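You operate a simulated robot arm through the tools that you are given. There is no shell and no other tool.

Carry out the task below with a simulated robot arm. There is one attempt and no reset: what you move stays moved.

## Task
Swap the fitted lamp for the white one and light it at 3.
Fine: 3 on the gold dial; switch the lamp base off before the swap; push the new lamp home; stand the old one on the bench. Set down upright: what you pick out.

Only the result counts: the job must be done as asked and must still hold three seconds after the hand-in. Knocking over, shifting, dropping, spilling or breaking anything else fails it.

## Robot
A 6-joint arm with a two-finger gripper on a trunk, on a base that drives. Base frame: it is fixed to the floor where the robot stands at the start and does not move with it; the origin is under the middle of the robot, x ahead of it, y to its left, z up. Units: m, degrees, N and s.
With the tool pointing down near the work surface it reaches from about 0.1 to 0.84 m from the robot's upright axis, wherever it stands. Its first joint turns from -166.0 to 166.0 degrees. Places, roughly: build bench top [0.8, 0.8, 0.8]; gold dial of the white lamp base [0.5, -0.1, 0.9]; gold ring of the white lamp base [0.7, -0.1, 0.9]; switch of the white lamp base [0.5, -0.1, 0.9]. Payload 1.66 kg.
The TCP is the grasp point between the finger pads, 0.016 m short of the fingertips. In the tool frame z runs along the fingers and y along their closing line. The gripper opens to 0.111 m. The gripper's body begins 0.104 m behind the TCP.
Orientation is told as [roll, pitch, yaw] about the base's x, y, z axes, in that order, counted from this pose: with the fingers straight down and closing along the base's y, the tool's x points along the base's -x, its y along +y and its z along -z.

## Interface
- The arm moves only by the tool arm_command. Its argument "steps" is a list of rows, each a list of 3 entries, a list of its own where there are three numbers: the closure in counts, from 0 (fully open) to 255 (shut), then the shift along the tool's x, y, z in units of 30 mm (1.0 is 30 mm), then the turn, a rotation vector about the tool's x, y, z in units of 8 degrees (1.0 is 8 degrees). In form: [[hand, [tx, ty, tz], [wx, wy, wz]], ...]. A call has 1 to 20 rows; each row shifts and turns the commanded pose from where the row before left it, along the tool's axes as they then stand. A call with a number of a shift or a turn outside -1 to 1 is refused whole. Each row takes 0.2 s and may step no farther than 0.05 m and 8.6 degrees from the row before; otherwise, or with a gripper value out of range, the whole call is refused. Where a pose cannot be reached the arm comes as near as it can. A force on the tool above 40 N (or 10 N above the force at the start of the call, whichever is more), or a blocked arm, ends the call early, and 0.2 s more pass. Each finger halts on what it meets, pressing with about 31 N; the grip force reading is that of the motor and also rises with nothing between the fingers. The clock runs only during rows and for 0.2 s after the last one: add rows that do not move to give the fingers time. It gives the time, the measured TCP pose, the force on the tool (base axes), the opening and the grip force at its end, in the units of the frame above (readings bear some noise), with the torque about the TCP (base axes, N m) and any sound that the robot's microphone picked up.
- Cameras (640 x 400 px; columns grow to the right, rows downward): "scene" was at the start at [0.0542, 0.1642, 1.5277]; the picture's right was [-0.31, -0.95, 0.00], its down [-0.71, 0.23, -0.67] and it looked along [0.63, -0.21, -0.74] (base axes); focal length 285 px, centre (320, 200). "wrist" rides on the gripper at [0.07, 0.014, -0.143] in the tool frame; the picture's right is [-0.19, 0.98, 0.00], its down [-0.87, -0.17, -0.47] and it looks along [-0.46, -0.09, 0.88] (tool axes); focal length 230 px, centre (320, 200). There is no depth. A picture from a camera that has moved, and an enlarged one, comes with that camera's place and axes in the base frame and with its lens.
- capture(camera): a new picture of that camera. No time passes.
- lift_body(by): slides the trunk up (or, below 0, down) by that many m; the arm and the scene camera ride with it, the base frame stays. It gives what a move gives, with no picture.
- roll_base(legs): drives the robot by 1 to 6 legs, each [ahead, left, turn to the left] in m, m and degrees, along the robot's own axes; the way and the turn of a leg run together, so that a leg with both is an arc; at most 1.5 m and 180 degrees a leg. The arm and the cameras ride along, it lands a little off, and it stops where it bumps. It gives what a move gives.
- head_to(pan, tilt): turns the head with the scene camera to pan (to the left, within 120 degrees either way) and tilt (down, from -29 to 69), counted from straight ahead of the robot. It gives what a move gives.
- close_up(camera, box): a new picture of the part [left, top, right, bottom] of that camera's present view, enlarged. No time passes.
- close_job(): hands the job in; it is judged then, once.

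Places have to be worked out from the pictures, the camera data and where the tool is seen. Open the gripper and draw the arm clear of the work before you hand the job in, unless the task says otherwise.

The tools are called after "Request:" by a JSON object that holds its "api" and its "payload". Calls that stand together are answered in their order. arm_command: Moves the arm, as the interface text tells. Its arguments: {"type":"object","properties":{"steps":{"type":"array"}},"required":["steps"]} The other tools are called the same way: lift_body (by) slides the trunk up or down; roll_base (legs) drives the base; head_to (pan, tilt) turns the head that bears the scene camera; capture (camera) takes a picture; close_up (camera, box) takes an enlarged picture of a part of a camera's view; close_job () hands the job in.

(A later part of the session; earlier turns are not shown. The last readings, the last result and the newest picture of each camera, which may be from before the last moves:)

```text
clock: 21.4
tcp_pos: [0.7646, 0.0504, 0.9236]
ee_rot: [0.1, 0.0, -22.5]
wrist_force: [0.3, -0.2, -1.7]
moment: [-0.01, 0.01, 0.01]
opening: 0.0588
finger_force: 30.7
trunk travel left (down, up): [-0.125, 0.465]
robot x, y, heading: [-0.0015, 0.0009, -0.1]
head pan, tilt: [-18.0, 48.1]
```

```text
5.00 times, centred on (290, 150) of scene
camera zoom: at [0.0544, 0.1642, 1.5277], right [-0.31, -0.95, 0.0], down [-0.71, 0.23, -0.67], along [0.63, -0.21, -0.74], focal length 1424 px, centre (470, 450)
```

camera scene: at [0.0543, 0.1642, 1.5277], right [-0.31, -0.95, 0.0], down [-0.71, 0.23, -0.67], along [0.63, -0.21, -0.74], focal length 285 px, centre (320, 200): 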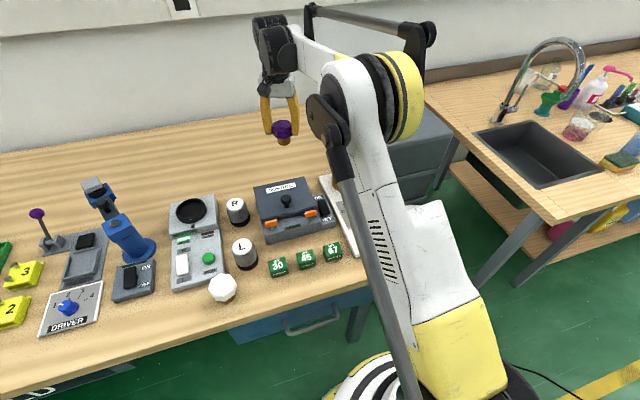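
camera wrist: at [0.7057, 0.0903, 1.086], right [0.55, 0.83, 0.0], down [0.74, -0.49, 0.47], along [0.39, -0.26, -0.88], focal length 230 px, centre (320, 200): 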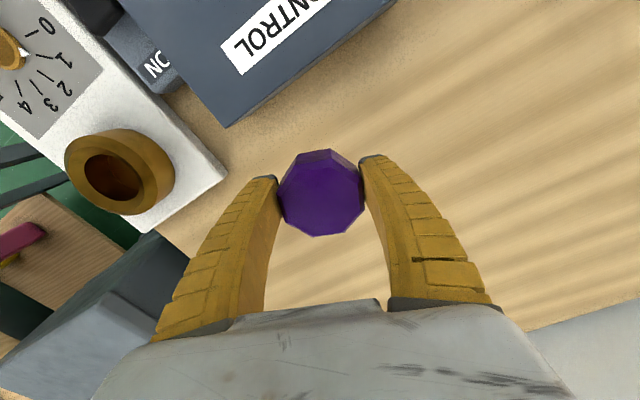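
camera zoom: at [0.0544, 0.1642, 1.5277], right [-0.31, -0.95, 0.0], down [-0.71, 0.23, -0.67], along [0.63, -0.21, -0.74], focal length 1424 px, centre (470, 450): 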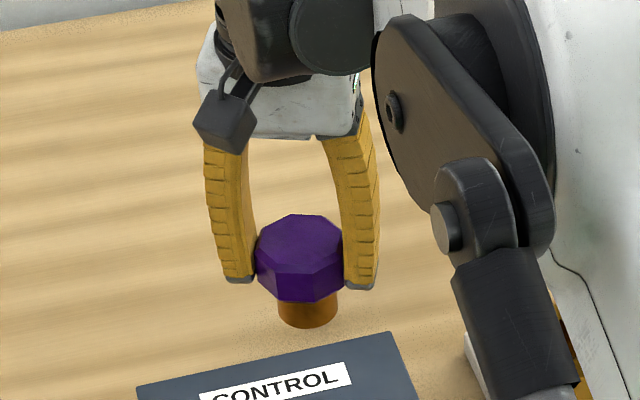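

A contact shadow is appearing near the stem. I continue in 2 mm steps.

Request:
{"api": "arm_command", "payload": {"steps": [[255, [0, 0, 0.07], [0, 0, 0]], [255, [0, 0, 0.07], [0, 0, 0]], [255, [0, 0, 0.07], [0, 0, 0]], [255, [0, 0, 0.07], [0, 0, 0]]]}}

Request:
{"api": "close_up", "payload": {"camera": "scene", "box": [240, 110, 340, 190]}}

```text
clock: 22.4
tcp_pos: [0.765, 0.0496, 0.9155]
ee_rot: [0.0, 0.1, -22.5]
wrist_force: [0.5, 0.3, -1.3]
moment: [0.0, 0.03, -0.03]
opening: 0.0589
finger_force: 30.6
trunk travel left (down, up): [-0.125, 0.465]
robot x, y, heading: [0.0013, -0.0019, 0.3]
head pan, tilt: [-18.0, 48.1]
```

```text
5.00 times, centred on (290, 150) of scene
camera zoom: at [0.0544, 0.1642, 1.5277], right [-0.31, -0.95, 0.0], down [-0.71, 0.23, -0.67], along [0.63, -0.21, -0.74], focal length 1424 px, centre (470, 450)
```

zoom: 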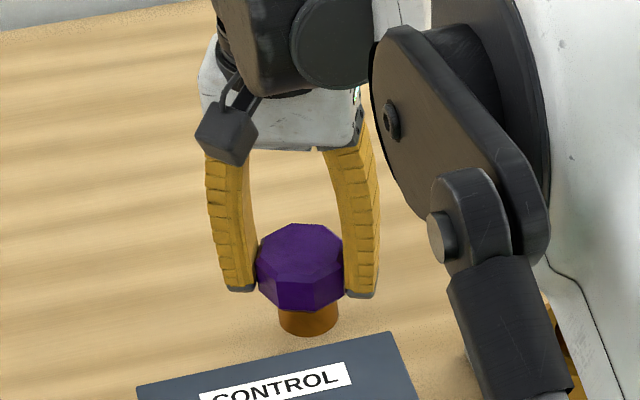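

Not touching yet, but close; I go on in small steps.

Request:
{"api": "arm_command", "payload": {"steps": [[255, [0, 0, 0.07], [0, 0, 0]], [255, [0, 0, 0.06], [0, 0, 0]], [255, [0, 0, 0.06], [0, 0, 0]]]}}

Request:
{"api": "close_up", "payload": {"camera": "scene", "box": [240, 110, 340, 190]}}

```text
clock: 23.2
tcp_pos: [0.765, 0.0521, 0.9102]
ee_rot: [0.0, 0.0, -22.5]
wrist_force: [-0.1, 0.1, -0.5]
moment: [-0.01, -0.04, -0.03]
opening: 0.0585
finger_force: 31.4
trunk travel left (down, up): [-0.125, 0.465]
robot x, y, heading: [-0.0024, 0.0017, 0.1]
head pan, tilt: [-18.0, 48.1]
```

```text
5.00 times, centred on (290, 150) of scene
camera zoom: at [0.0543, 0.1642, 1.5277], right [-0.31, -0.95, 0.0], down [-0.71, 0.23, -0.67], along [0.63, -0.21, -0.74], focal length 1424 px, centre (470, 450)
```

zoom: 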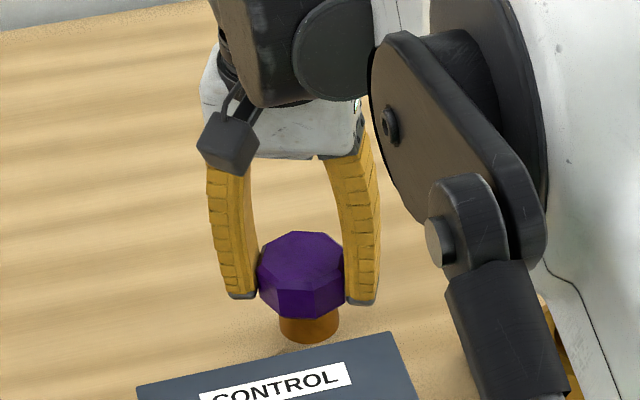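

Still no contact force. I continue down.

Request:
{"api": "arm_command", "payload": {"steps": [[255, [0, 0, 0.07], [0, 0, 0]], [255, [0, 0, 0.06], [0, 0, 0]], [255, [0, 0, 0.06], [0, 0, 0]]]}}

Request:
{"api": "close_up", "payload": {"camera": "scene", "box": [240, 110, 340, 190]}}

```text
clock: 24.0
tcp_pos: [0.7648, 0.0501, 0.9048]
ee_rot: [0.0, 0.0, -22.5]
wrist_force: [-1.0, -0.1, -0.9]
moment: [-0.02, 0.0, 0.01]
opening: 0.0586
finger_force: 31.1
trunk travel left (down, up): [-0.125, 0.465]
robot x, y, heading: [-0.0037, 0.002, 0.0]
head pan, tilt: [-18.0, 48.1]
```

```text
5.00 times, centred on (290, 150) of scene
camera zoom: at [0.0543, 0.1642, 1.5277], right [-0.31, -0.95, 0.0], down [-0.71, 0.23, -0.67], along [0.63, -0.21, -0.74], focal length 1424 px, centre (470, 450)
```

zoom: 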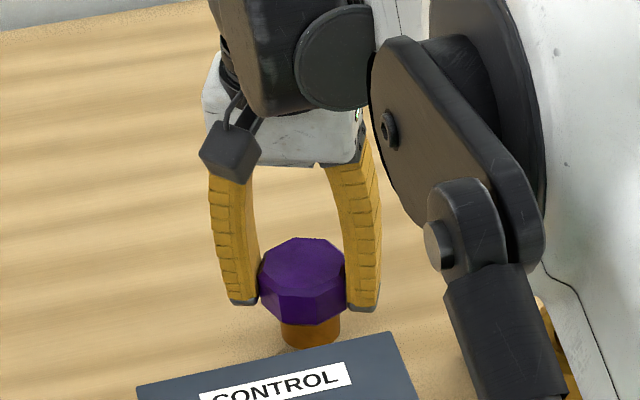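

No contact yet. I continue with a few more steps.

Request:
{"api": "arm_command", "payload": {"steps": [[255, [0, 0, 0.06], [0, 0, 0]], [255, [0, 0, 0.06], [0, 0, 0]], [255, [0, 0, 0.06], [0, 0, 0]], [255, [0, 0, 0.05], [0, 0, 0]]]}}

Request:
{"api": "close_up", "payload": {"camera": "scene", "box": [240, 110, 340, 190]}}

Request:
{"api": "capture", "payload": {"camera": "wrist"}}

```text
clock: 25.0
tcp_pos: [0.7661, 0.0506, 0.8981]
ee_rot: [0.0, 0.0, -22.5]
wrist_force: [0.8, 0.2, -1.2]
moment: [-0.02, 0.01, 0.0]
opening: 0.0586
finger_force: 31.4
trunk travel left (down, up): [-0.125, 0.465]
robot x, y, heading: [0.0022, 0.0031, 0.1]
head pan, tilt: [-18.0, 48.1]
```

```text
5.00 times, centred on (290, 150) of scene
camera zoom: at [0.0543, 0.1642, 1.5277], right [-0.31, -0.95, 0.0], down [-0.71, 0.23, -0.67], along [0.63, -0.21, -0.74], focal length 1424 px, centre (470, 450)
```

zoom: 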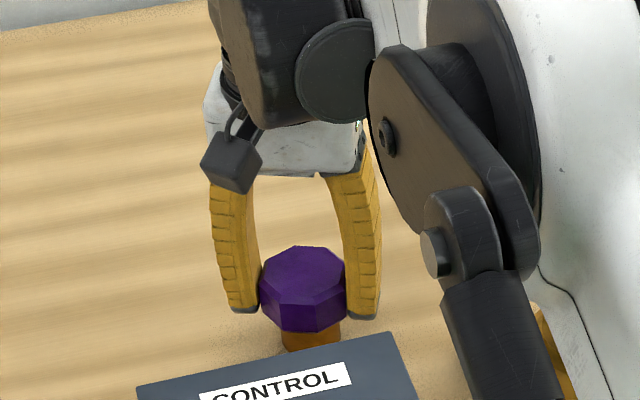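

```text
taken
camera wrist: at [0.7055, 0.0896, 1.0394], right [0.55, 0.83, 0.0], down [0.74, -0.49, 0.47], along [0.39, -0.26, -0.88], focal length 230 px, centre (320, 200)
```

wrist: 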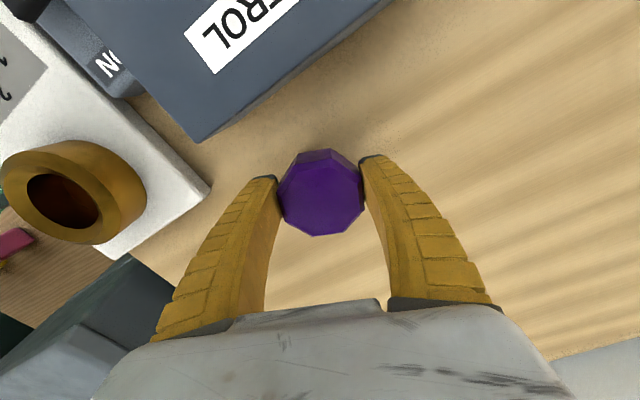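

There is still clearance to the bench and a good gap to the control box. I keep descending.

Request:
{"api": "arm_command", "payload": {"steps": [[255, [0, 0, 0.06], [0, 0, 0]], [255, [0, 0, 0.06], [0, 0, 0]], [255, [0, 0, 0.06], [0, 0, 0]], [255, [0, 0, 0.05], [0, 0, 0]]]}}

Request:
{"api": "close_up", "payload": {"camera": "scene", "box": [240, 110, 340, 190]}}

```text
clock: 26.0
tcp_pos: [0.7643, 0.0515, 0.8933]
ee_rot: [0.0, -0.1, -22.5]
wrist_force: [8.8, 1.0, 21.9]
moment: [-0.03, -0.24, 0.03]
opening: 0.0596
finger_force: 31.7
trunk travel left (down, up): [-0.125, 0.465]
robot x, y, heading: [-0.0001, -0.0037, -0.1]
head pan, tilt: [-18.0, 48.1]
```

```text
5.00 times, centred on (290, 150) of scene
camera zoom: at [0.0528, 0.1641, 1.528], right [-0.31, -0.95, 0.0], down [-0.71, 0.23, -0.67], along [0.64, -0.21, -0.74], focal length 1424 px, centre (470, 450)
```

zoom: 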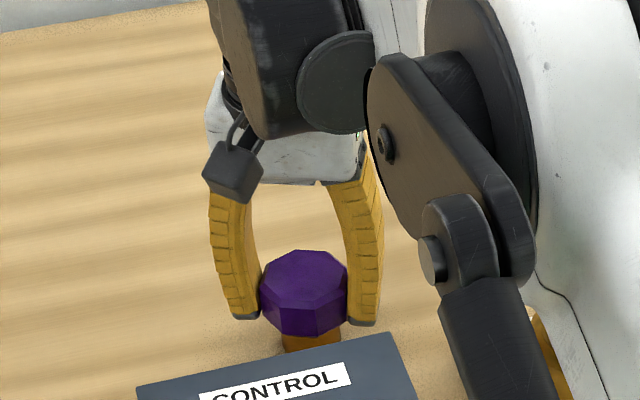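

The stem is on the bench at about TCP z 0.894, with 22 N of force. I relieve it by 2.4 mm before releasing.

Request:
{"api": "arm_command", "payload": {"steps": [[255, [0, 0, -0.08], [0, 0, 0]], [255, [0, 0, 0], [0, 0, 0]]]}}

```text
clock: 26.6
tcp_pos: [0.7642, 0.0507, 0.8924]
ee_rot: [0.0, -0.1, -22.5]
wrist_force: [0.8, 0.4, 1.4]
moment: [0.07, -0.06, 0.01]
opening: 0.0586
finger_force: 31.1
trunk travel left (down, up): [-0.125, 0.465]
robot x, y, heading: [-0.0027, -0.0002, -0.2]
head pan, tilt: [-18.0, 48.1]
```

The force is nearly zero with the lamp just resting on the bench. I open slowly and look.

Request:
{"api": "arm_command", "payload": {"steps": [[116, [0, 0, 0], [0, 0, 0]], [105, [0, 0, 0], [0, 0, 0]], [90, [0, 0, 0], [0, 0, 0]], [60, [0, 0, 0], [0, 0, 0]], [0, [0, 0, 0], [0, 0, 0]], [0, [0, 0, 0], [0, 0, 0]]]}}

Request:
{"api": "close_up", "payload": {"camera": "scene", "box": [240, 110, 340, 190]}}

Request:
{"api": "capture", "payload": {"camera": "wrist"}}

```text
clock: 28.0
tcp_pos: [0.7645, 0.0505, 0.8924]
ee_rot: [0.0, 0.1, -22.5]
wrist_force: [0.7, 0.0, 0.4]
moment: [-0.01, -0.01, -0.02]
opening: 0.1108
finger_force: 0.0
trunk travel left (down, up): [-0.125, 0.465]
robot x, y, heading: [0.0012, -0.0003, -0.1]
head pan, tilt: [-18.0, 48.1]
```

```text
5.00 times, centred on (290, 150) of scene
camera zoom: at [0.0542, 0.1642, 1.5277], right [-0.31, -0.95, 0.0], down [-0.71, 0.23, -0.67], along [0.63, -0.21, -0.74], focal length 1424 px, centre (470, 450)
```

zoom: 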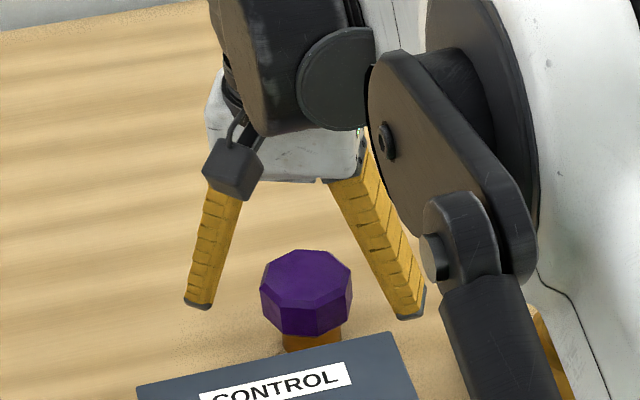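

```text
taken
camera wrist: at [0.7055, 0.0893, 1.035], right [0.55, 0.83, 0.0], down [0.74, -0.49, 0.47], along [0.39, -0.26, -0.88], focal length 230 px, centre (320, 200)
```

wrist: 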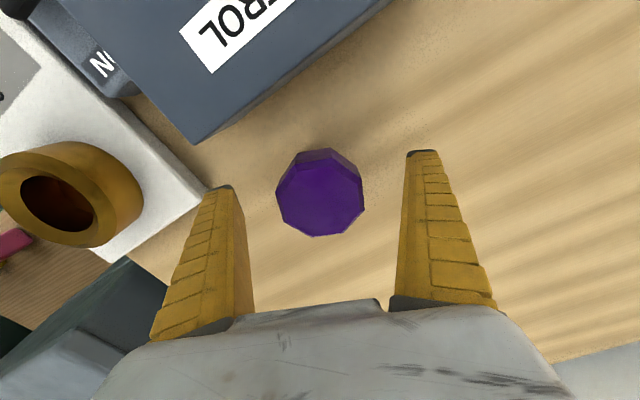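

The purple lamp stands upright by itself. I raise straight up and turn the tool back to yaw 0.

Request:
{"api": "arm_command", "payload": {"steps": [[0, [0, 0, -0.5], [0, 0, 0]], [0, [0, 0, -0.8], [0, 0, 0]], [0, [0, 0, -1], [0, 0, 0]], [0, [0, 0, -1], [0, 0, 0]], [0, [0, 0, -1], [0, 0, 0]], [0, [0, 0, -1], [0, 0, 0]], [0, [0, 0, -0.5], [0, 0, -0.9375]], [0, [0, 0, 0], [0, 0, -0.9375]], [0, [0, 0, 0], [0, 0, -0.9375]], [0, [0, 0, 0], [0, 0, 0]]]}}

Request:
{"api": "close_up", "payload": {"camera": "scene", "box": [240, 110, 340, 190]}}

Request:
{"api": "capture", "payload": {"camera": "wrist"}}

```text
clock: 30.2
tcp_pos: [0.7653, 0.0521, 1.0662]
ee_rot: [0.1, 0.1, 0.1]
wrist_force: [-0.5, 0.1, 0.2]
moment: [-0.02, 0.0, -0.02]
opening: 0.1109
finger_force: 0.1
trunk travel left (down, up): [-0.125, 0.465]
robot x, y, heading: [-0.0016, -0.0022, 0.1]
head pan, tilt: [-18.0, 48.1]
```

```text
5.00 times, centred on (290, 150) of scene
camera zoom: at [0.0542, 0.1642, 1.5277], right [-0.31, -0.95, 0.0], down [-0.71, 0.23, -0.67], along [0.63, -0.21, -0.74], focal length 1424 px, centre (470, 450)
```

zoom: 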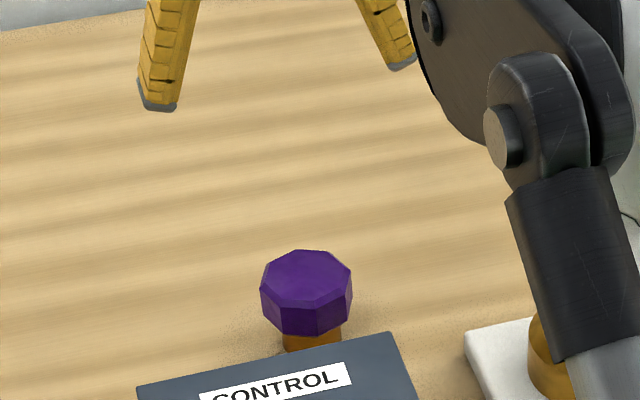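

```text
taken
camera wrist: at [0.6947, 0.0643, 1.2089], right [0.19, 0.98, 0.0], down [0.87, -0.17, 0.47], along [0.46, -0.09, -0.88], focal length 230 px, centre (320, 200)
```

wrist: 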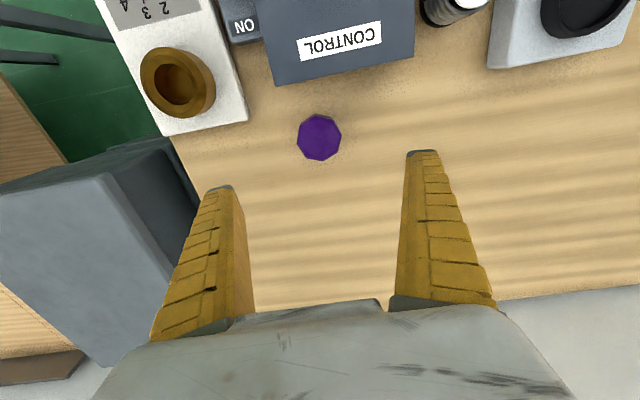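

The purple lamp stands free behind the control box. I travel to a viewing position over the white lamp.

Request:
{"api": "arm_command", "payload": {"steps": [[0, [0.97, 0.49, 0], [0, 0, 0]], [0, [0.97, 0.49, 0], [0, 0, 0]], [0, [0.97, 0.49, 0], [0, 0, 0]], [0, [0.97, 0.49, 0], [0, 0, 0]], [0, [0.97, 0.49, 0], [0, 0, 0]], [0, [0.97, 0.49, 0], [0, 0, 0]], [0, [0.97, 0.49, 0], [0, 0, 0]], [0, [0.97, 0.49, 0], [0, 0, 0]], [0, [0.97, 0.49, 0], [0, 0, 0]], [0, [0.97, 0.49, 0], [0, 0, 0]], [0, [0.97, 0.49, 0], [0, 0, 0]], [0, [0.97, 0.49, 0], [0, 0, 0]], [0, [0.97, 0.49, 0], [0, 0, 0]], [0, [0.97, 0.49, 0], [0, 0, 0]], [0, [0.97, 0.49, 0], [0, 0, 0]], [0, [0.97, 0.49, 0], [0, 0, 0]], [0, [0, 0, 0], [0, 0, 0]]]}}

Request:
{"api": "capture", "payload": {"camera": "wrist"}}

Request:
{"api": "capture", "payload": {"camera": "scene"}}

```text
clock: 33.8
tcp_pos: [0.2983, 0.2843, 1.066]
ee_rot: [0.0, -0.1, 0.0]
wrist_force: [-1.2, 0.6, -0.7]
moment: [0.01, -0.02, -0.04]
opening: 0.111
finger_force: 0.0
trunk travel left (down, up): [-0.125, 0.465]
robot x, y, heading: [0.0014, 0.0027, -0.2]
head pan, tilt: [-18.0, 48.1]
```

```text
taken
camera wrist: at [0.228, 0.2982, 1.208], right [0.19, 0.98, 0.0], down [0.87, -0.17, 0.47], along [0.46, -0.09, -0.88], focal length 230 px, centre (320, 200)
```

wrist: 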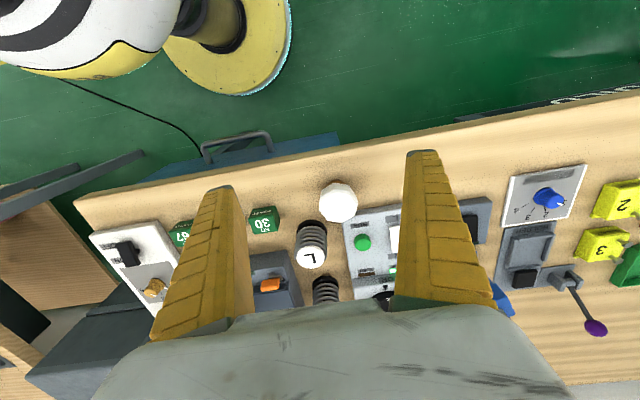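

```text
taken
camera scene: at [0.0542, 0.1642, 1.5277], right [-0.31, -0.95, 0.0], down [-0.71, 0.23, -0.67], along [0.63, -0.21, -0.74], focal length 285 px, centre (320, 200)
```

scene: 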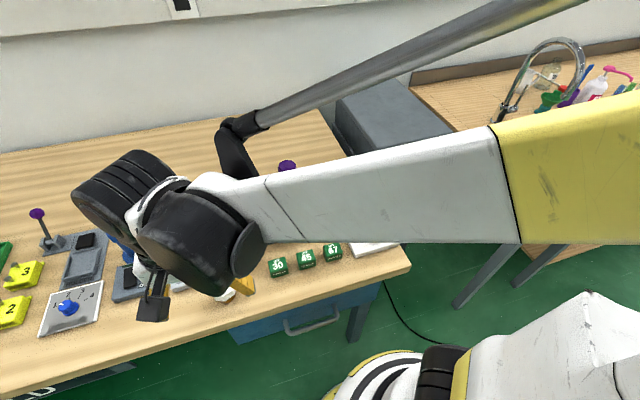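

Request:
{"api": "close_up", "payload": {"camera": "wrist", "box": [290, 160, 390, 240]}}

```text
5.00 times, centred on (340, 200) of wrist
camera zoom: at [0.228, 0.2982, 1.208], right [0.19, 0.98, 0.0], down [0.87, -0.17, 0.47], along [0.46, -0.09, -0.88], focal length 1150 px, centre (220, 200)
```

zoom: 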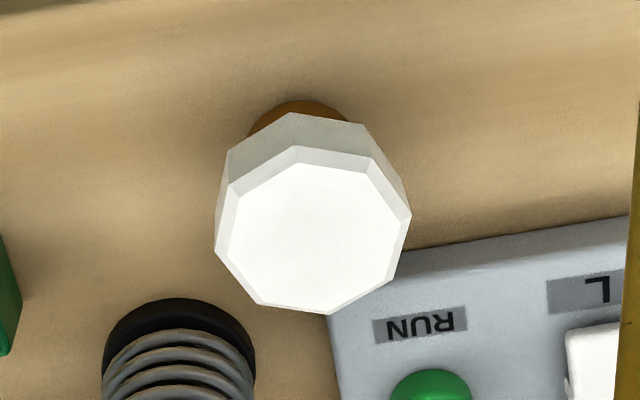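

The white lamp's rim centre computes to about (0.404, 0.293), with its flats near 23.8°, 68.8° and 113.8°. To stay clear of the motor box I use the 113.8° pair, turning the base yaw by +23.8°, and move above with the grip partly open.

Request:
{"api": "arm_command", "payload": {"steps": [[30, [-0.88, 0.0725, 0.3], [0, 0, 0]], [30, [-0.88, 0.0725, 0.3], [0, 0, 0]], [30, [-0.88, 0.0725, 0.3], [0, 0, 0]], [30, [-0.88, 0.0725, 0.3], [0, 0, 0]], [30, [0, 0, 0], [0, 0, -0.99]], [30, [0, 0, 0], [0, 0, -0.99]], [30, [0, 0, 0], [0, 0, -0.99]], [30, [0, 0, 0], [0, 0, 0]]]}}

Request:
{"api": "capture", "payload": {"camera": "wrist"}}

Request:
{"api": "close_up", "payload": {"camera": "wrist", "box": [270, 110, 380, 210]}}

Request:
{"api": "capture", "payload": {"camera": "scene"}}

```text
clock: 35.6
tcp_pos: [0.4051, 0.2944, 1.0309]
ee_rot: [0.0, 0.0, 23.8]
wrist_force: [0.7, 0.0, -0.9]
moment: [0.0, -0.02, -0.01]
opening: 0.0986
finger_force: 0.3
trunk travel left (down, up): [-0.125, 0.465]
robot x, y, heading: [0.0015, -0.0019, -0.2]
head pan, tilt: [-18.0, 48.1]
```

```text
taken
camera wrist: at [0.3353, 0.2784, 1.1732], right [-0.22, 0.97, 0.0], down [0.86, 0.2, 0.47], along [0.46, 0.11, -0.88], focal length 230 px, centre (320, 200)
```

wrist: 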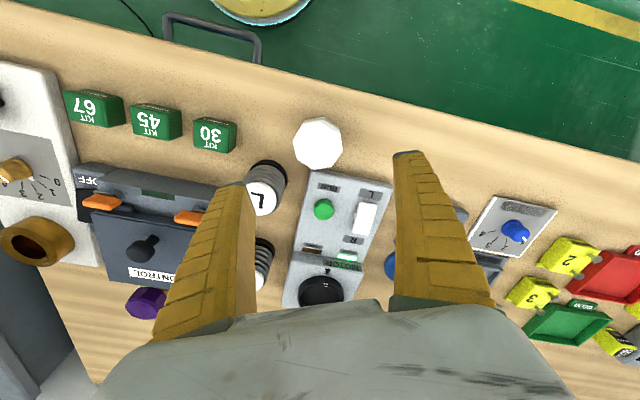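

```text
4.00 times, centred on (325, 160) of wrist
camera zoom: at [0.3353, 0.2784, 1.1732], right [-0.22, 0.97, 0.0], down [0.86, 0.2, 0.47], along [0.46, 0.11, -0.88], focal length 920 px, centre (300, 360)
```

zoom: 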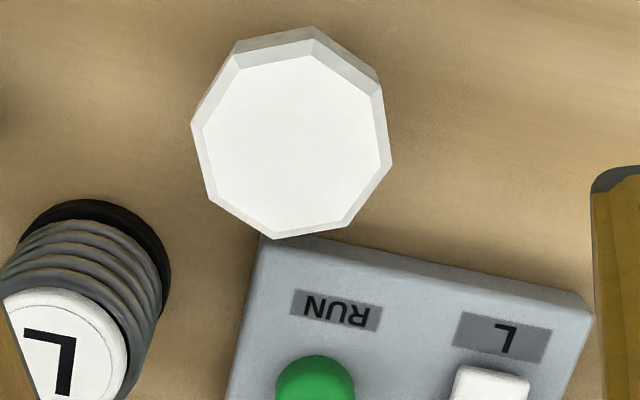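

```text
taken
camera scene: at [0.0542, 0.1642, 1.5277], right [-0.31, -0.95, 0.0], down [-0.71, 0.23, -0.67], along [0.63, -0.21, -0.74], focal length 285 px, centre (320, 200)
```

scene: 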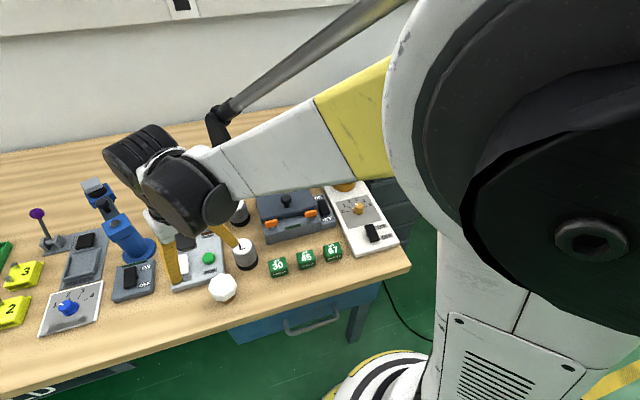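

The two wrist views triangulate the lamp to (0.405, 0.292) with its rim at z≈0.90, the same height as the purple one. The box and the L post are clear of the fingers, so I correct 2 mm and descend to TCP z≈0.893.

Request:
{"api": "arm_command", "payload": {"steps": [[30, [0.03, -0.067, 0.9], [0, 0, 0]], [30, [0, 0, 0.9], [0, 0, 0]], [30, [0, 0, 0.9], [0, 0, 0]], [30, [0, 0, 0.7], [0, 0, 0]], [30, [0, 0, 0.5], [0, 0, 0]], [30, [0, 0, 0.4], [0, 0, 0]], [30, [0, 0, 0.3], [0, 0, 0]], [30, [0, 0, 0], [0, 0, 0]]]}}

Request:
{"api": "capture", "payload": {"camera": "wrist"}}

Request:
{"api": "close_up", "payload": {"camera": "scene", "box": [150, 220, 280, 320]}}

```text
clock: 37.4
tcp_pos: [0.4045, 0.293, 0.8933]
ee_rot: [0.1, -0.1, 23.8]
wrist_force: [-0.5, -0.9, -0.7]
moment: [0.02, 0.01, 0.01]
opening: 0.0989
finger_force: 0.3
trunk travel left (down, up): [-0.125, 0.465]
robot x, y, heading: [0.0002, 0.0005, 0.1]
head pan, tilt: [-18.0, 48.1]
```

```text
taken
camera wrist: at [0.3351, 0.2762, 1.0345], right [-0.22, 0.98, 0.0], down [0.86, 0.2, 0.47], along [0.46, 0.1, -0.88], focal length 230 px, centre (320, 200)
```

wrist: 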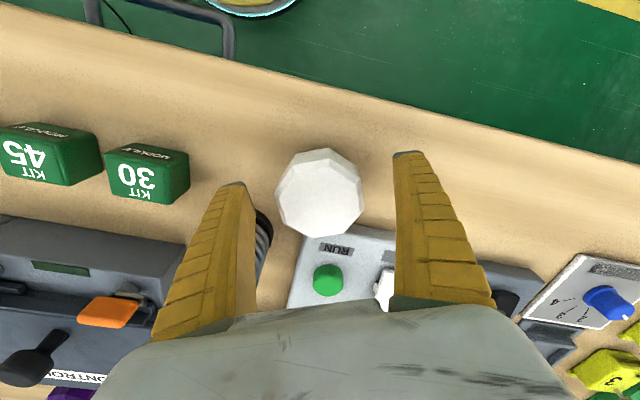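

```text
4.00 times, centred on (215, 270) of scene
camera zoom: at [0.0542, 0.1642, 1.5277], right [-0.31, -0.95, 0.0], down [-0.71, 0.23, -0.67], along [0.63, -0.21, -0.74], focal length 1139 px, centre (740, -80)
```

zoom: 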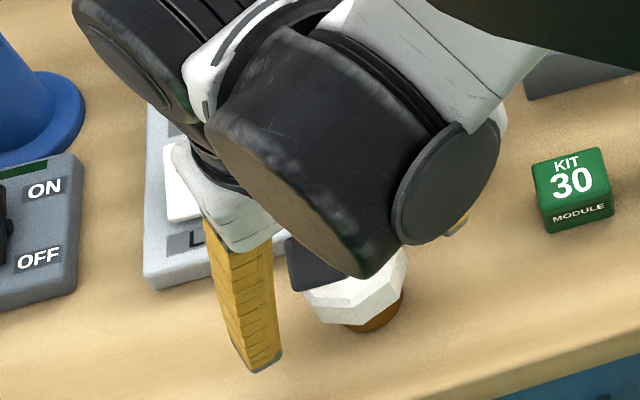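

The white lamp sits centred between the fingers, so I close.

Request:
{"api": "arm_command", "payload": {"steps": [[90, [0, 0, 0], [0, 0, 0]], [110, [0, 0, 0], [0, 0, 0]], [150, [0, 0, 0], [0, 0, 0]], [255, [0, 0, 0], [0, 0, 0]], [255, [0, 0, 0], [0, 0, 0]], [255, [0, 0, 0], [0, 0, 0]]]}}

Request:
{"api": "capture", "payload": {"camera": "wrist"}}

```text
clock: 38.8
tcp_pos: [0.4057, 0.2921, 0.892]
ee_rot: [0.0, 0.0, 23.8]
wrist_force: [1.8, 1.2, 6.3]
moment: [0.13, -0.15, -0.01]
opening: 0.0584
finger_force: 31.1
trunk travel left (down, up): [-0.125, 0.465]
robot x, y, heading: [0.0005, -0.0014, -0.1]
head pan, tilt: [-18.0, 48.1]
```

```text
taken
camera wrist: at [0.3351, 0.2762, 1.0347], right [-0.22, 0.98, 0.0], down [0.86, 0.2, 0.47], along [0.46, 0.1, -0.88], focal length 230 px, centre (320, 200)
```

wrist: 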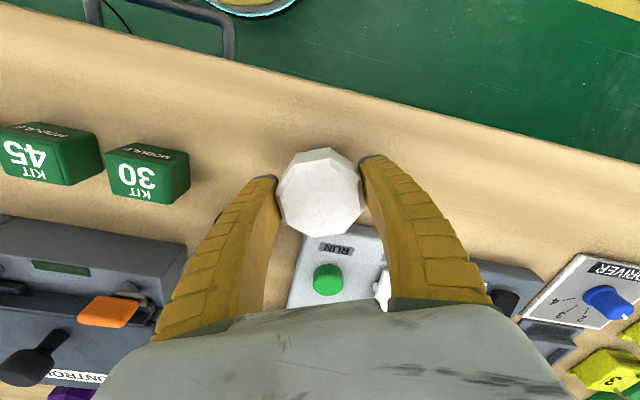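

The white lamp is gripped at 58.4 mm opening. I lift it straight up.

Request:
{"api": "arm_command", "payload": {"steps": [[255, [0, 0, -0.3], [0, 0, 0]], [255, [0, 0, -0.6], [0, 0, 0]], [255, [0, 0, -0.9], [0, 0, 0]], [255, [0, 0, -1], [0, 0, 0]], [255, [0, 0, -1], [0, 0, 0]], [255, [0, 0, -1], [0, 0, 0]], [255, [0, 0, -0.5], [0, 0, 0]], [255, [0, 0, 0], [0, 0, 0]]]}}

Request:
{"api": "capture", "payload": {"camera": "scene"}}

Request:
{"api": "capture", "payload": {"camera": "wrist"}}

```text
clock: 40.6
tcp_pos: [0.4026, 0.2912, 1.0516]
ee_rot: [0.0, 0.1, 23.8]
wrist_force: [0.2, 0.3, -1.7]
moment: [0.01, 0.03, 0.02]
opening: 0.0582
finger_force: 31.1
trunk travel left (down, up): [-0.125, 0.465]
robot x, y, heading: [-0.0004, 0.0038, 0.3]
head pan, tilt: [-18.0, 48.1]
```

```text
taken
camera scene: at [0.0543, 0.1643, 1.5277], right [-0.31, -0.95, 0.0], down [-0.71, 0.23, -0.67], along [0.63, -0.21, -0.74], focal length 285 px, centre (320, 200)
```

scene: 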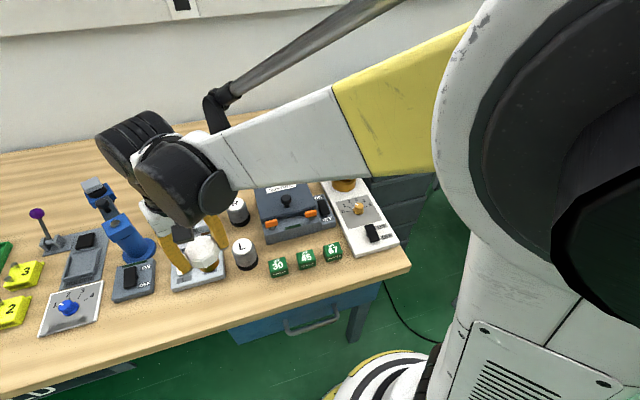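

```text
taken
camera wrist: at [0.3341, 0.2756, 1.1937], right [-0.22, 0.98, 0.0], down [0.86, 0.2, 0.47], along [0.46, 0.1, -0.88], focal length 230 px, centre (320, 200)
```

wrist: 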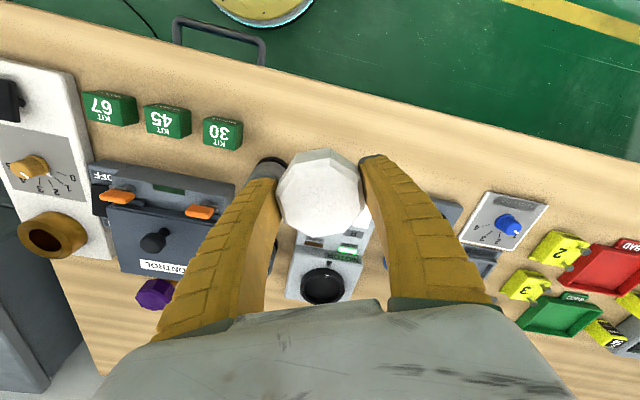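

The lamp is held upright. I carry it over to above the ring, keeping TCP z≈1.05.

Request:
{"api": "arm_command", "payload": {"steps": [[255, [-0.1466, -0.9357, 0], [0, 0, 0]], [255, [-0.1466, -0.9357, 0], [0, 0, 0]], [255, [-0.1466, -0.9357, 0], [0, 0, 0]], [255, [-0.1466, -0.9357, 0], [0, 0, 0]], [255, [-0.1466, -0.9357, 0], [0, 0, 0]], [255, [-0.1466, -0.9357, 0], [0, 0, 0]], [255, [-0.1466, -0.9357, 0], [0, 0, 0]], [255, [-0.1466, -0.9357, 0], [0, 0, 0]], [255, [-0.1466, -0.9357, 0], [0, 0, 0]], [255, [-0.1466, -0.9357, 0], [0, 0, 0]], [255, [-0.1466, -0.9357, 0], [0, 0, 0]], [255, [-0.1466, -0.9357, 0], [0, 0, 0]], [255, [-0.1466, -0.9357, 0], [0, 0, 0]], [255, [-0.1466, -0.9357, 0], [0, 0, 0]], [255, [-0.1466, -0.9357, 0], [0, 0, 0]], [255, [-0.1466, -0.9357, 0], [0, 0, 0]], [255, [-0.1466, -0.9357, 0], [0, 0, 0]], [255, [0, 0, 0], [0, 0, 0]]]}}

Request:
{"api": "capture", "payload": {"camera": "scene"}}

Request:
{"api": "close_up", "payload": {"camera": "scene", "box": [290, 90, 400, 200]}}

Request:
{"api": "capture", "payload": {"camera": "wrist"}}

```text
clock: 44.4
tcp_pos: [0.6645, -0.1152, 1.0497]
ee_rot: [0.1, -0.1, 23.8]
wrist_force: [0.6, 0.0, 0.0]
moment: [0.03, 0.01, 0.02]
opening: 0.058
finger_force: 31.2
trunk travel left (down, up): [-0.125, 0.465]
robot x, y, heading: [-0.0016, -0.0012, -0.0]
head pan, tilt: [-18.0, 48.1]
```

```text
taken
camera scene: at [0.0543, 0.1641, 1.5278], right [-0.31, -0.95, 0.0], down [-0.71, 0.23, -0.67], along [0.63, -0.21, -0.74], focal length 285 px, centre (320, 200)
```

scene: 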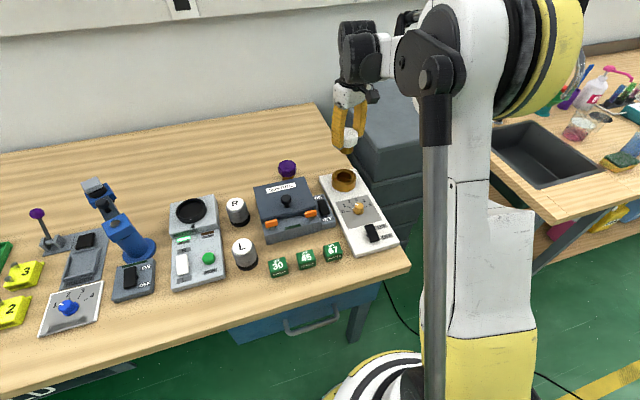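

```text
3.64 times, centred on (345, 145) of scene
camera zoom: at [0.0543, 0.1641, 1.5278], right [-0.31, -0.95, 0.0], down [-0.71, 0.23, -0.67], along [0.63, -0.21, -0.74], focal length 1036 px, centre (229, 400)
```

zoom: 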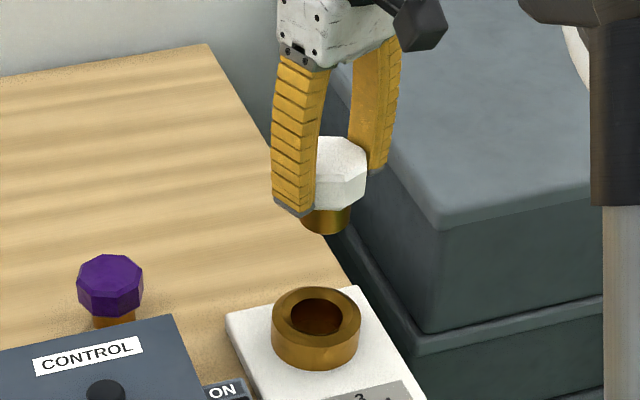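

```text
taken
camera wrist: at [0.5954, -0.1309, 1.1925], right [-0.22, 0.98, 0.0], down [0.86, 0.2, 0.47], along [0.46, 0.1, -0.88], focal length 230 px, centre (320, 200)
```

wrist: 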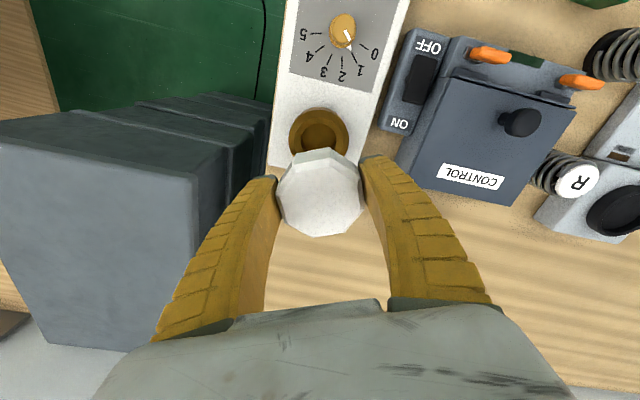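

The lamp is upright above the ring. I check how the lamp sits in the grip along the free direction before lowering.

Request:
{"api": "close_up", "payload": {"camera": "wrist", "box": [260, 90, 380, 250]}}

```text
2.50 times, centred on (320, 170) of wrist
camera zoom: at [0.5954, -0.1309, 1.1925], right [-0.22, 0.98, 0.0], down [0.86, 0.2, 0.47], along [0.46, 0.1, -0.88], focal length 575 px, centre (320, 275)
```

zoom: 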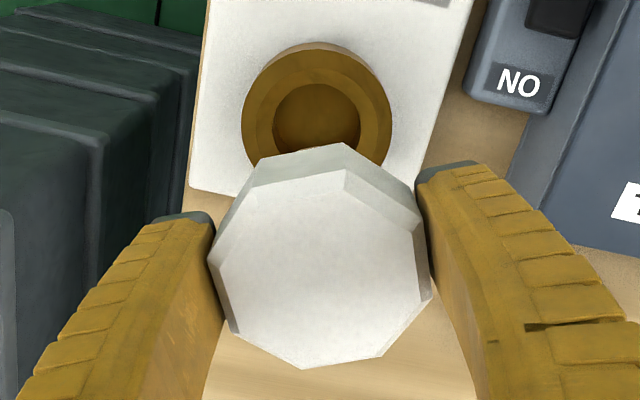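

The lamp is about 1 mm off-axis in the grip, towards tool +x. I lower to just above the ring, shifting slightly, and take readings.

Request:
{"api": "arm_command", "payload": {"steps": [[255, [0, 0, 0.7], [0, 0, 0]], [255, [0, 0, 0.7], [0, 0, 0]], [255, [0, 0, 0.7], [0, 0, 0]], [255, [0, 0, 0.4], [0, 0, 0]], [255, [0, 0, 0], [0, 0, 0]]]}}

Request:
{"api": "close_up", "payload": {"camera": "scene", "box": [300, 130, 390, 200]}}

Request:
{"api": "capture", "payload": {"camera": "wrist"}}

Request:
{"api": "arm_command", "payload": {"steps": [[255, [0, 0, 0], [0, 0, 0]]]}}

Request:
{"api": "arm_command", "payload": {"steps": [[255, [0, 0, 0], [0, 0, 0]]]}}

```text
clock: 45.6
tcp_pos: [0.6656, -0.1141, 0.978]
ee_rot: [0.0, 0.0, 23.8]
wrist_force: [-0.3, 0.3, -1.1]
moment: [0.02, -0.02, 0.0]
opening: 0.0582
finger_force: 31.6
trunk travel left (down, up): [-0.125, 0.465]
robot x, y, heading: [0.0005, 0.0008, 0.1]
head pan, tilt: [-18.0, 48.1]
```

```text
5.71 times, centred on (345, 165) of scene
camera zoom: at [0.0543, 0.1642, 1.5278], right [-0.31, -0.95, 0.0], down [-0.71, 0.23, -0.67], along [0.63, -0.21, -0.74], focal length 1628 px, centre (177, 400)
```

zoom: 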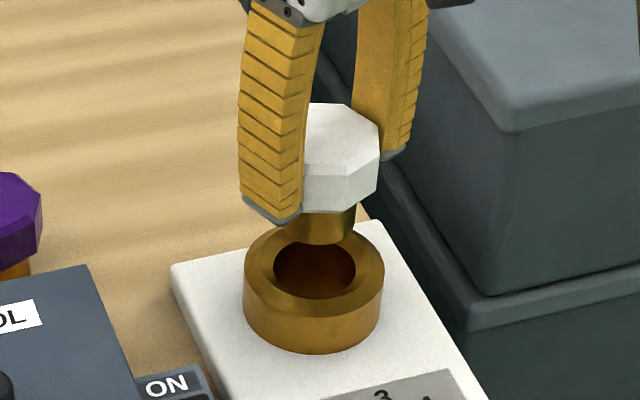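

```text
taken
camera wrist: at [0.596, -0.131, 1.1192], right [-0.22, 0.98, 0.0], down [0.86, 0.2, 0.47], along [0.46, 0.1, -0.88], focal length 230 px, centre (320, 200)
```

wrist: 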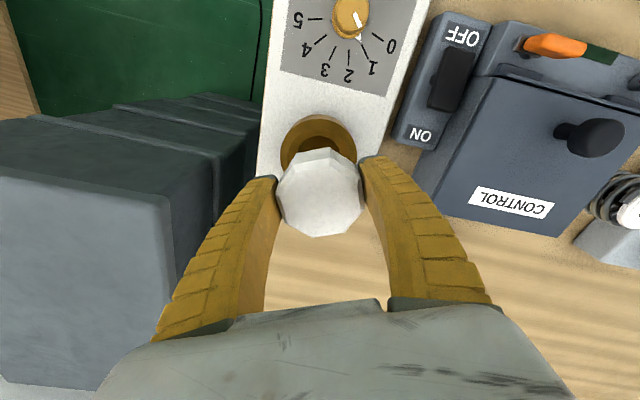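

```text
clock: 46.0
tcp_pos: [0.6648, -0.1148, 0.9775]
ee_rot: [0.0, 0.0, 23.8]
wrist_force: [0.0, -0.1, -0.7]
moment: [0.02, -0.05, 0.02]
opening: 0.0581
finger_force: 31.3
trunk travel left (down, up): [-0.125, 0.465]
robot x, y, heading: [0.0, -0.0019, -0.1]
head pan, tilt: [-18.0, 48.1]
```

```text
clock: 46.4
tcp_pos: [0.666, -0.1153, 0.9769]
ee_rot: [0.0, 0.0, 23.8]
wrist_force: [0.8, 0.1, -1.8]
moment: [-0.02, -0.01, -0.01]
opening: 0.058
finger_force: 30.9
trunk travel left (down, up): [-0.125, 0.465]
robot x, y, heading: [-0.0001, 0.0014, 0.0]
head pan, tilt: [-18.0, 48.1]
```

The stem lines up with the hole. I shift 1 mm in x and lower in 4 mm steps into the ring.

Request:
{"api": "arm_command", "payload": {"steps": [[255, [-0.03, -0.013, 0.13], [0, 0, 0]], [255, [0, 0, 0.13], [0, 0, 0]], [255, [0, 0, 0.13], [0, 0, 0]], [255, [0, 0, 0.13], [0, 0, 0]], [255, [0, 0, 0.13], [0, 0, 0]]]}}

Request:
{"api": "close_up", "payload": {"camera": "scene", "box": [300, 130, 390, 200]}}

```text
clock: 47.6
tcp_pos: [0.6664, -0.1144, 0.9574]
ee_rot: [0.0, 0.0, 23.8]
wrist_force: [-0.1, -0.3, -0.4]
moment: [0.0, 0.01, 0.01]
opening: 0.0583
finger_force: 30.7
trunk travel left (down, up): [-0.125, 0.465]
robot x, y, heading: [-0.0011, 0.0002, -0.1]
head pan, tilt: [-18.0, 48.1]
```

```text
5.71 times, centred on (345, 165) of scene
camera zoom: at [0.0543, 0.1642, 1.5277], right [-0.31, -0.95, 0.0], down [-0.71, 0.23, -0.67], along [0.63, -0.21, -0.74], focal length 1628 px, centre (177, 400)
```

zoom: 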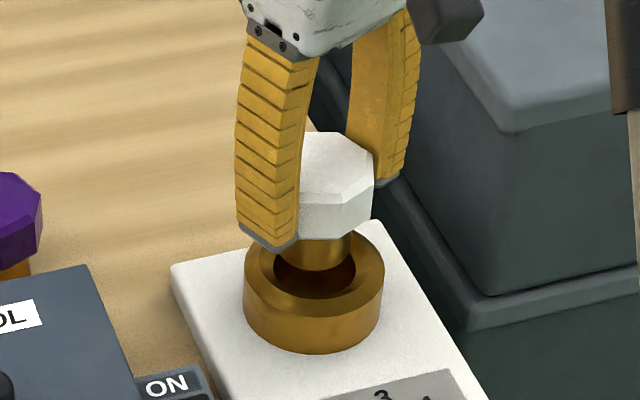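

The stem is entering the funnel without force; I continue down.

Request:
{"api": "arm_command", "payload": {"steps": [[255, [0, 0, 0.12], [0, 0, 0]], [255, [0, 0, 0.12], [0, 0, 0]], [255, [0, 0, 0.12], [0, 0, 0]], [255, [0, 0, 0.12], [0, 0, 0]], [255, [0, 0, 0.12], [0, 0, 0]]]}}

Request:
{"api": "close_up", "payload": {"camera": "scene", "box": [300, 130, 390, 200]}}

```text
clock: 48.8
tcp_pos: [0.6661, -0.1145, 0.939]
ee_rot: [0.0, 0.0, 23.8]
wrist_force: [-0.2, -0.6, -1.3]
moment: [-0.02, -0.01, 0.01]
opening: 0.0582
finger_force: 31.0
trunk travel left (down, up): [-0.125, 0.465]
robot x, y, heading: [0.0, 0.0005, 0.5]
head pan, tilt: [-18.0, 48.1]
```

```text
5.71 times, centred on (345, 165) of scene
camera zoom: at [0.0543, 0.1642, 1.5277], right [-0.31, -0.95, 0.0], down [-0.71, 0.23, -0.67], along [0.63, -0.21, -0.74], focal length 1628 px, centre (177, 400)
```

zoom: 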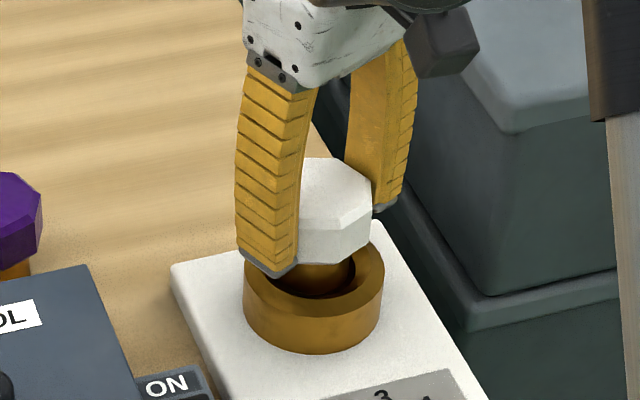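

It is going in cleanly, with about 21 mm left to the seated height of 0.918.

Request:
{"api": "arm_command", "payload": {"steps": [[255, [0, 0, 0.12], [0, 0, 0]], [255, [0, 0, 0.12], [0, 0, 0]], [255, [0, 0, 0.12], [0, 0, 0]], [255, [0, 0, 0.1], [0, 0, 0]]]}}

Request:
{"api": "close_up", "payload": {"camera": "scene", "box": [300, 130, 390, 200]}}

```text
clock: 49.8
tcp_pos: [0.6668, -0.1153, 0.9261]
ee_rot: [0.0, 0.0, 23.8]
wrist_force: [-0.1, 0.3, -1.1]
moment: [0.02, -0.01, 0.0]
opening: 0.0583
finger_force: 31.1
trunk travel left (down, up): [-0.125, 0.465]
robot x, y, heading: [0.0005, 0.0011, 0.2]
head pan, tilt: [-18.0, 48.1]
```

```text
5.71 times, centred on (345, 165) of scene
camera zoom: at [0.0544, 0.1642, 1.5277], right [-0.31, -0.95, 0.0], down [-0.71, 0.23, -0.67], along [0.63, -0.21, -0.74], focal length 1628 px, centre (177, 400)
```

zoom: 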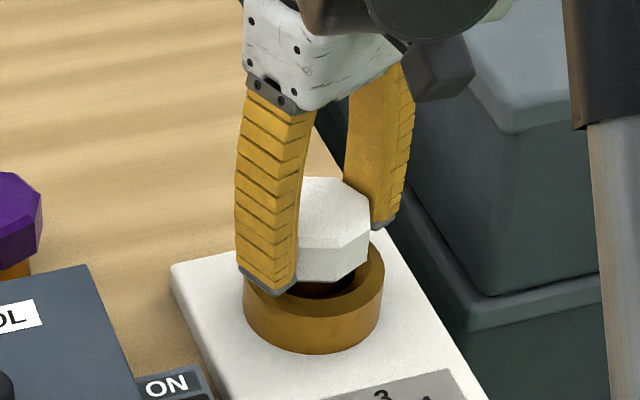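

The last 8 mm go in smaller steps until the seat is felt.

Request:
{"api": "arm_command", "payload": {"steps": [[255, [0, 0, 0.08], [0, 0, 0]], [255, [0, 0, 0.08], [0, 0, 0]], [255, [0, 0, 0.08], [0, 0, 0]], [255, [0, 0, 0.05], [0, 0, 0]]]}}

Request:
{"api": "close_up", "payload": {"camera": "scene", "box": [300, 130, 390, 200]}}

```text
clock: 50.8
tcp_pos: [0.6661, -0.1137, 0.9172]
ee_rot: [0.0, 0.0, 23.8]
wrist_force: [0.1, -0.6, -1.0]
moment: [-0.01, 0.02, 0.0]
opening: 0.058
finger_force: 31.2
trunk travel left (down, up): [-0.125, 0.465]
robot x, y, heading: [0.0027, 0.0026, -0.1]
head pan, tilt: [-18.0, 48.1]
```

```text
5.71 times, centred on (345, 165) of scene
camera zoom: at [0.0543, 0.1642, 1.5277], right [-0.31, -0.95, 0.0], down [-0.71, 0.23, -0.67], along [0.63, -0.21, -0.74], focal length 1628 px, centre (177, 400)
```

zoom: 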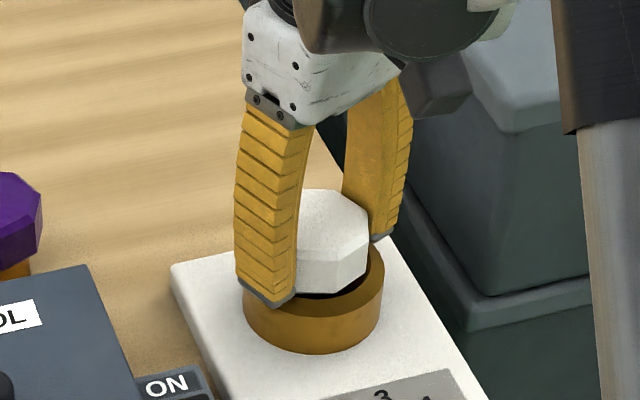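

The level now matches where the purple lamp sat, but there is no seat force yet. I go on in 1.5 mm steps.

Request:
{"api": "arm_command", "payload": {"steps": [[255, [0, 0, 0.05], [0, 0, 0]], [255, [0, 0, 0.05], [0, 0, 0]]]}}

Request:
{"api": "arm_command", "payload": {"steps": [[255, [0, 0, 0], [0, 0, 0]]]}}

```text
clock: 51.4
tcp_pos: [0.6658, -0.1142, 0.9152]
ee_rot: [-0.1, -0.1, 23.6]
wrist_force: [6.3, -2.0, 21.9]
moment: [-0.08, -0.18, -0.08]
opening: 0.0592
finger_force: 31.0
trunk travel left (down, up): [-0.125, 0.465]
robot x, y, heading: [-0.0005, 0.0032, 0.2]
head pan, tilt: [-18.0, 48.1]
```

```text
clock: 51.8
tcp_pos: [0.6657, -0.1138, 0.9147]
ee_rot: [-0.2, -0.1, 23.8]
wrist_force: [8.7, -2.0, 21.6]
moment: [-0.07, -0.26, -0.07]
opening: 0.0595
finger_force: 30.9
trunk travel left (down, up): [-0.125, 0.465]
robot x, y, heading: [-0.0023, 0.0007, -0.0]
head pan, tilt: [-18.0, 48.1]
```

22 N here suggests the lamp is bottoming out, though the fingertips are also near the ring. I relieve, release, raise, and then check from above and push the top with closed fingers.

Request:
{"api": "arm_command", "payload": {"steps": [[255, [0, 0, -0.08], [0, 0, 0]], [116, [0, 0, 0], [0, 0, 0]], [100, [0, 0, 0], [0, 0, 0]], [60, [0, 0, 0], [0, 0, 0]], [45, [0, 0, 0], [0, 0, 0]], [45, [0, 0, -0.5], [0, 0, 0]], [45, [0, 0, -1], [0, 0, 0]], [45, [0, 0, -1], [0, 0, 0]], [45, [0, 0, 0], [0, 0, 0]]]}}

Request:
{"api": "close_up", "payload": {"camera": "scene", "box": [310, 150, 370, 200]}}

Request:
{"api": "capture", "payload": {"camera": "wrist"}}

```text
clock: 53.8
tcp_pos: [0.6666, -0.1143, 0.992]
ee_rot: [0.1, 0.1, 23.8]
wrist_force: [-0.4, -1.2, 0.1]
moment: [0.01, -0.01, 0.02]
opening: 0.0924
finger_force: 0.2
trunk travel left (down, up): [-0.125, 0.465]
robot x, y, heading: [-0.0028, -0.0007, 0.2]
head pan, tilt: [-18.0, 48.1]
```

```text
8.00 times, centred on (340, 175) of scene
camera zoom: at [0.0542, 0.1642, 1.5277], right [-0.31, -0.95, 0.0], down [-0.71, 0.23, -0.67], along [0.63, -0.21, -0.74], focal length 2279 px, centre (160, 400)
```

zoom: 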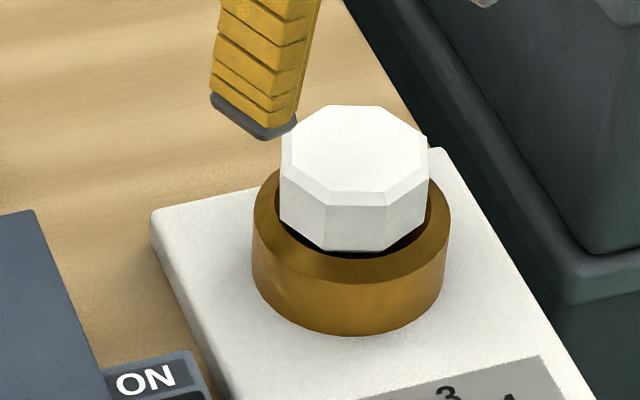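

```text
taken
camera wrist: at [0.5969, -0.1302, 1.134], right [-0.22, 0.98, 0.0], down [0.86, 0.2, 0.47], along [0.46, 0.1, -0.88], focal length 230 px, centre (320, 200)
```

wrist: 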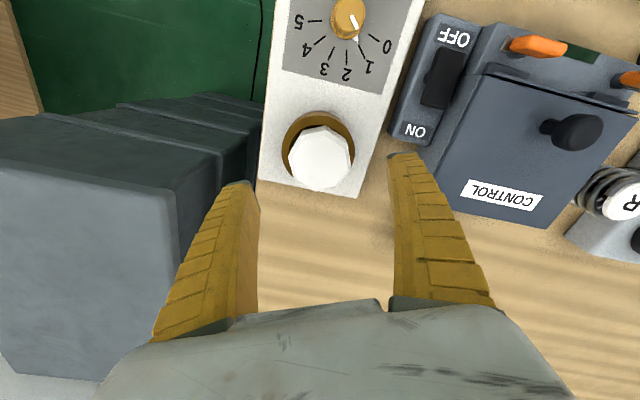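

The white lamp sits level in the ring, even a couple of millimetres lower in the picture than the purple one did. To be sure it is home I close the fingers and press on the centre of its top.

Request:
{"api": "arm_command", "payload": {"steps": [[255, [0, 0, 0], [0, 0, 0]], [255, [0, 0, 0], [0, 0, 0]], [255, [0, 0, 0.6], [0, 0, 0]], [255, [0, 0, 0.4], [0, 0, 0]], [255, [0, 0, 0.2], [0, 0, 0]], [255, [0, 0, 0.1], [0, 0, 0]], [255, [0, 0, 0.1], [0, 0, 0]]]}}

Request:
{"api": "close_up", "payload": {"camera": "scene", "box": [310, 150, 370, 200]}}

```text
clock: 55.4
tcp_pos: [0.6662, -0.1148, 0.9502]
ee_rot: [-0.1, 0.1, 23.8]
wrist_force: [-0.1, 0.1, -0.8]
moment: [0.0, 0.03, -0.03]
opening: 0.0002
finger_force: 29.2
trunk travel left (down, up): [-0.125, 0.465]
robot x, y, heading: [-0.0024, -0.0024, 0.1]
head pan, tilt: [-18.0, 48.1]
```

```text
8.00 times, centred on (340, 175) of scene
camera zoom: at [0.0543, 0.1642, 1.5277], right [-0.31, -0.95, 0.0], down [-0.71, 0.23, -0.67], along [0.63, -0.21, -0.74], focal length 2279 px, centre (160, 400)
```

zoom: 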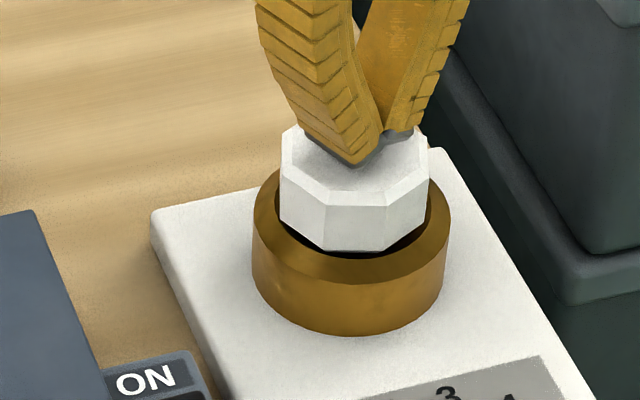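

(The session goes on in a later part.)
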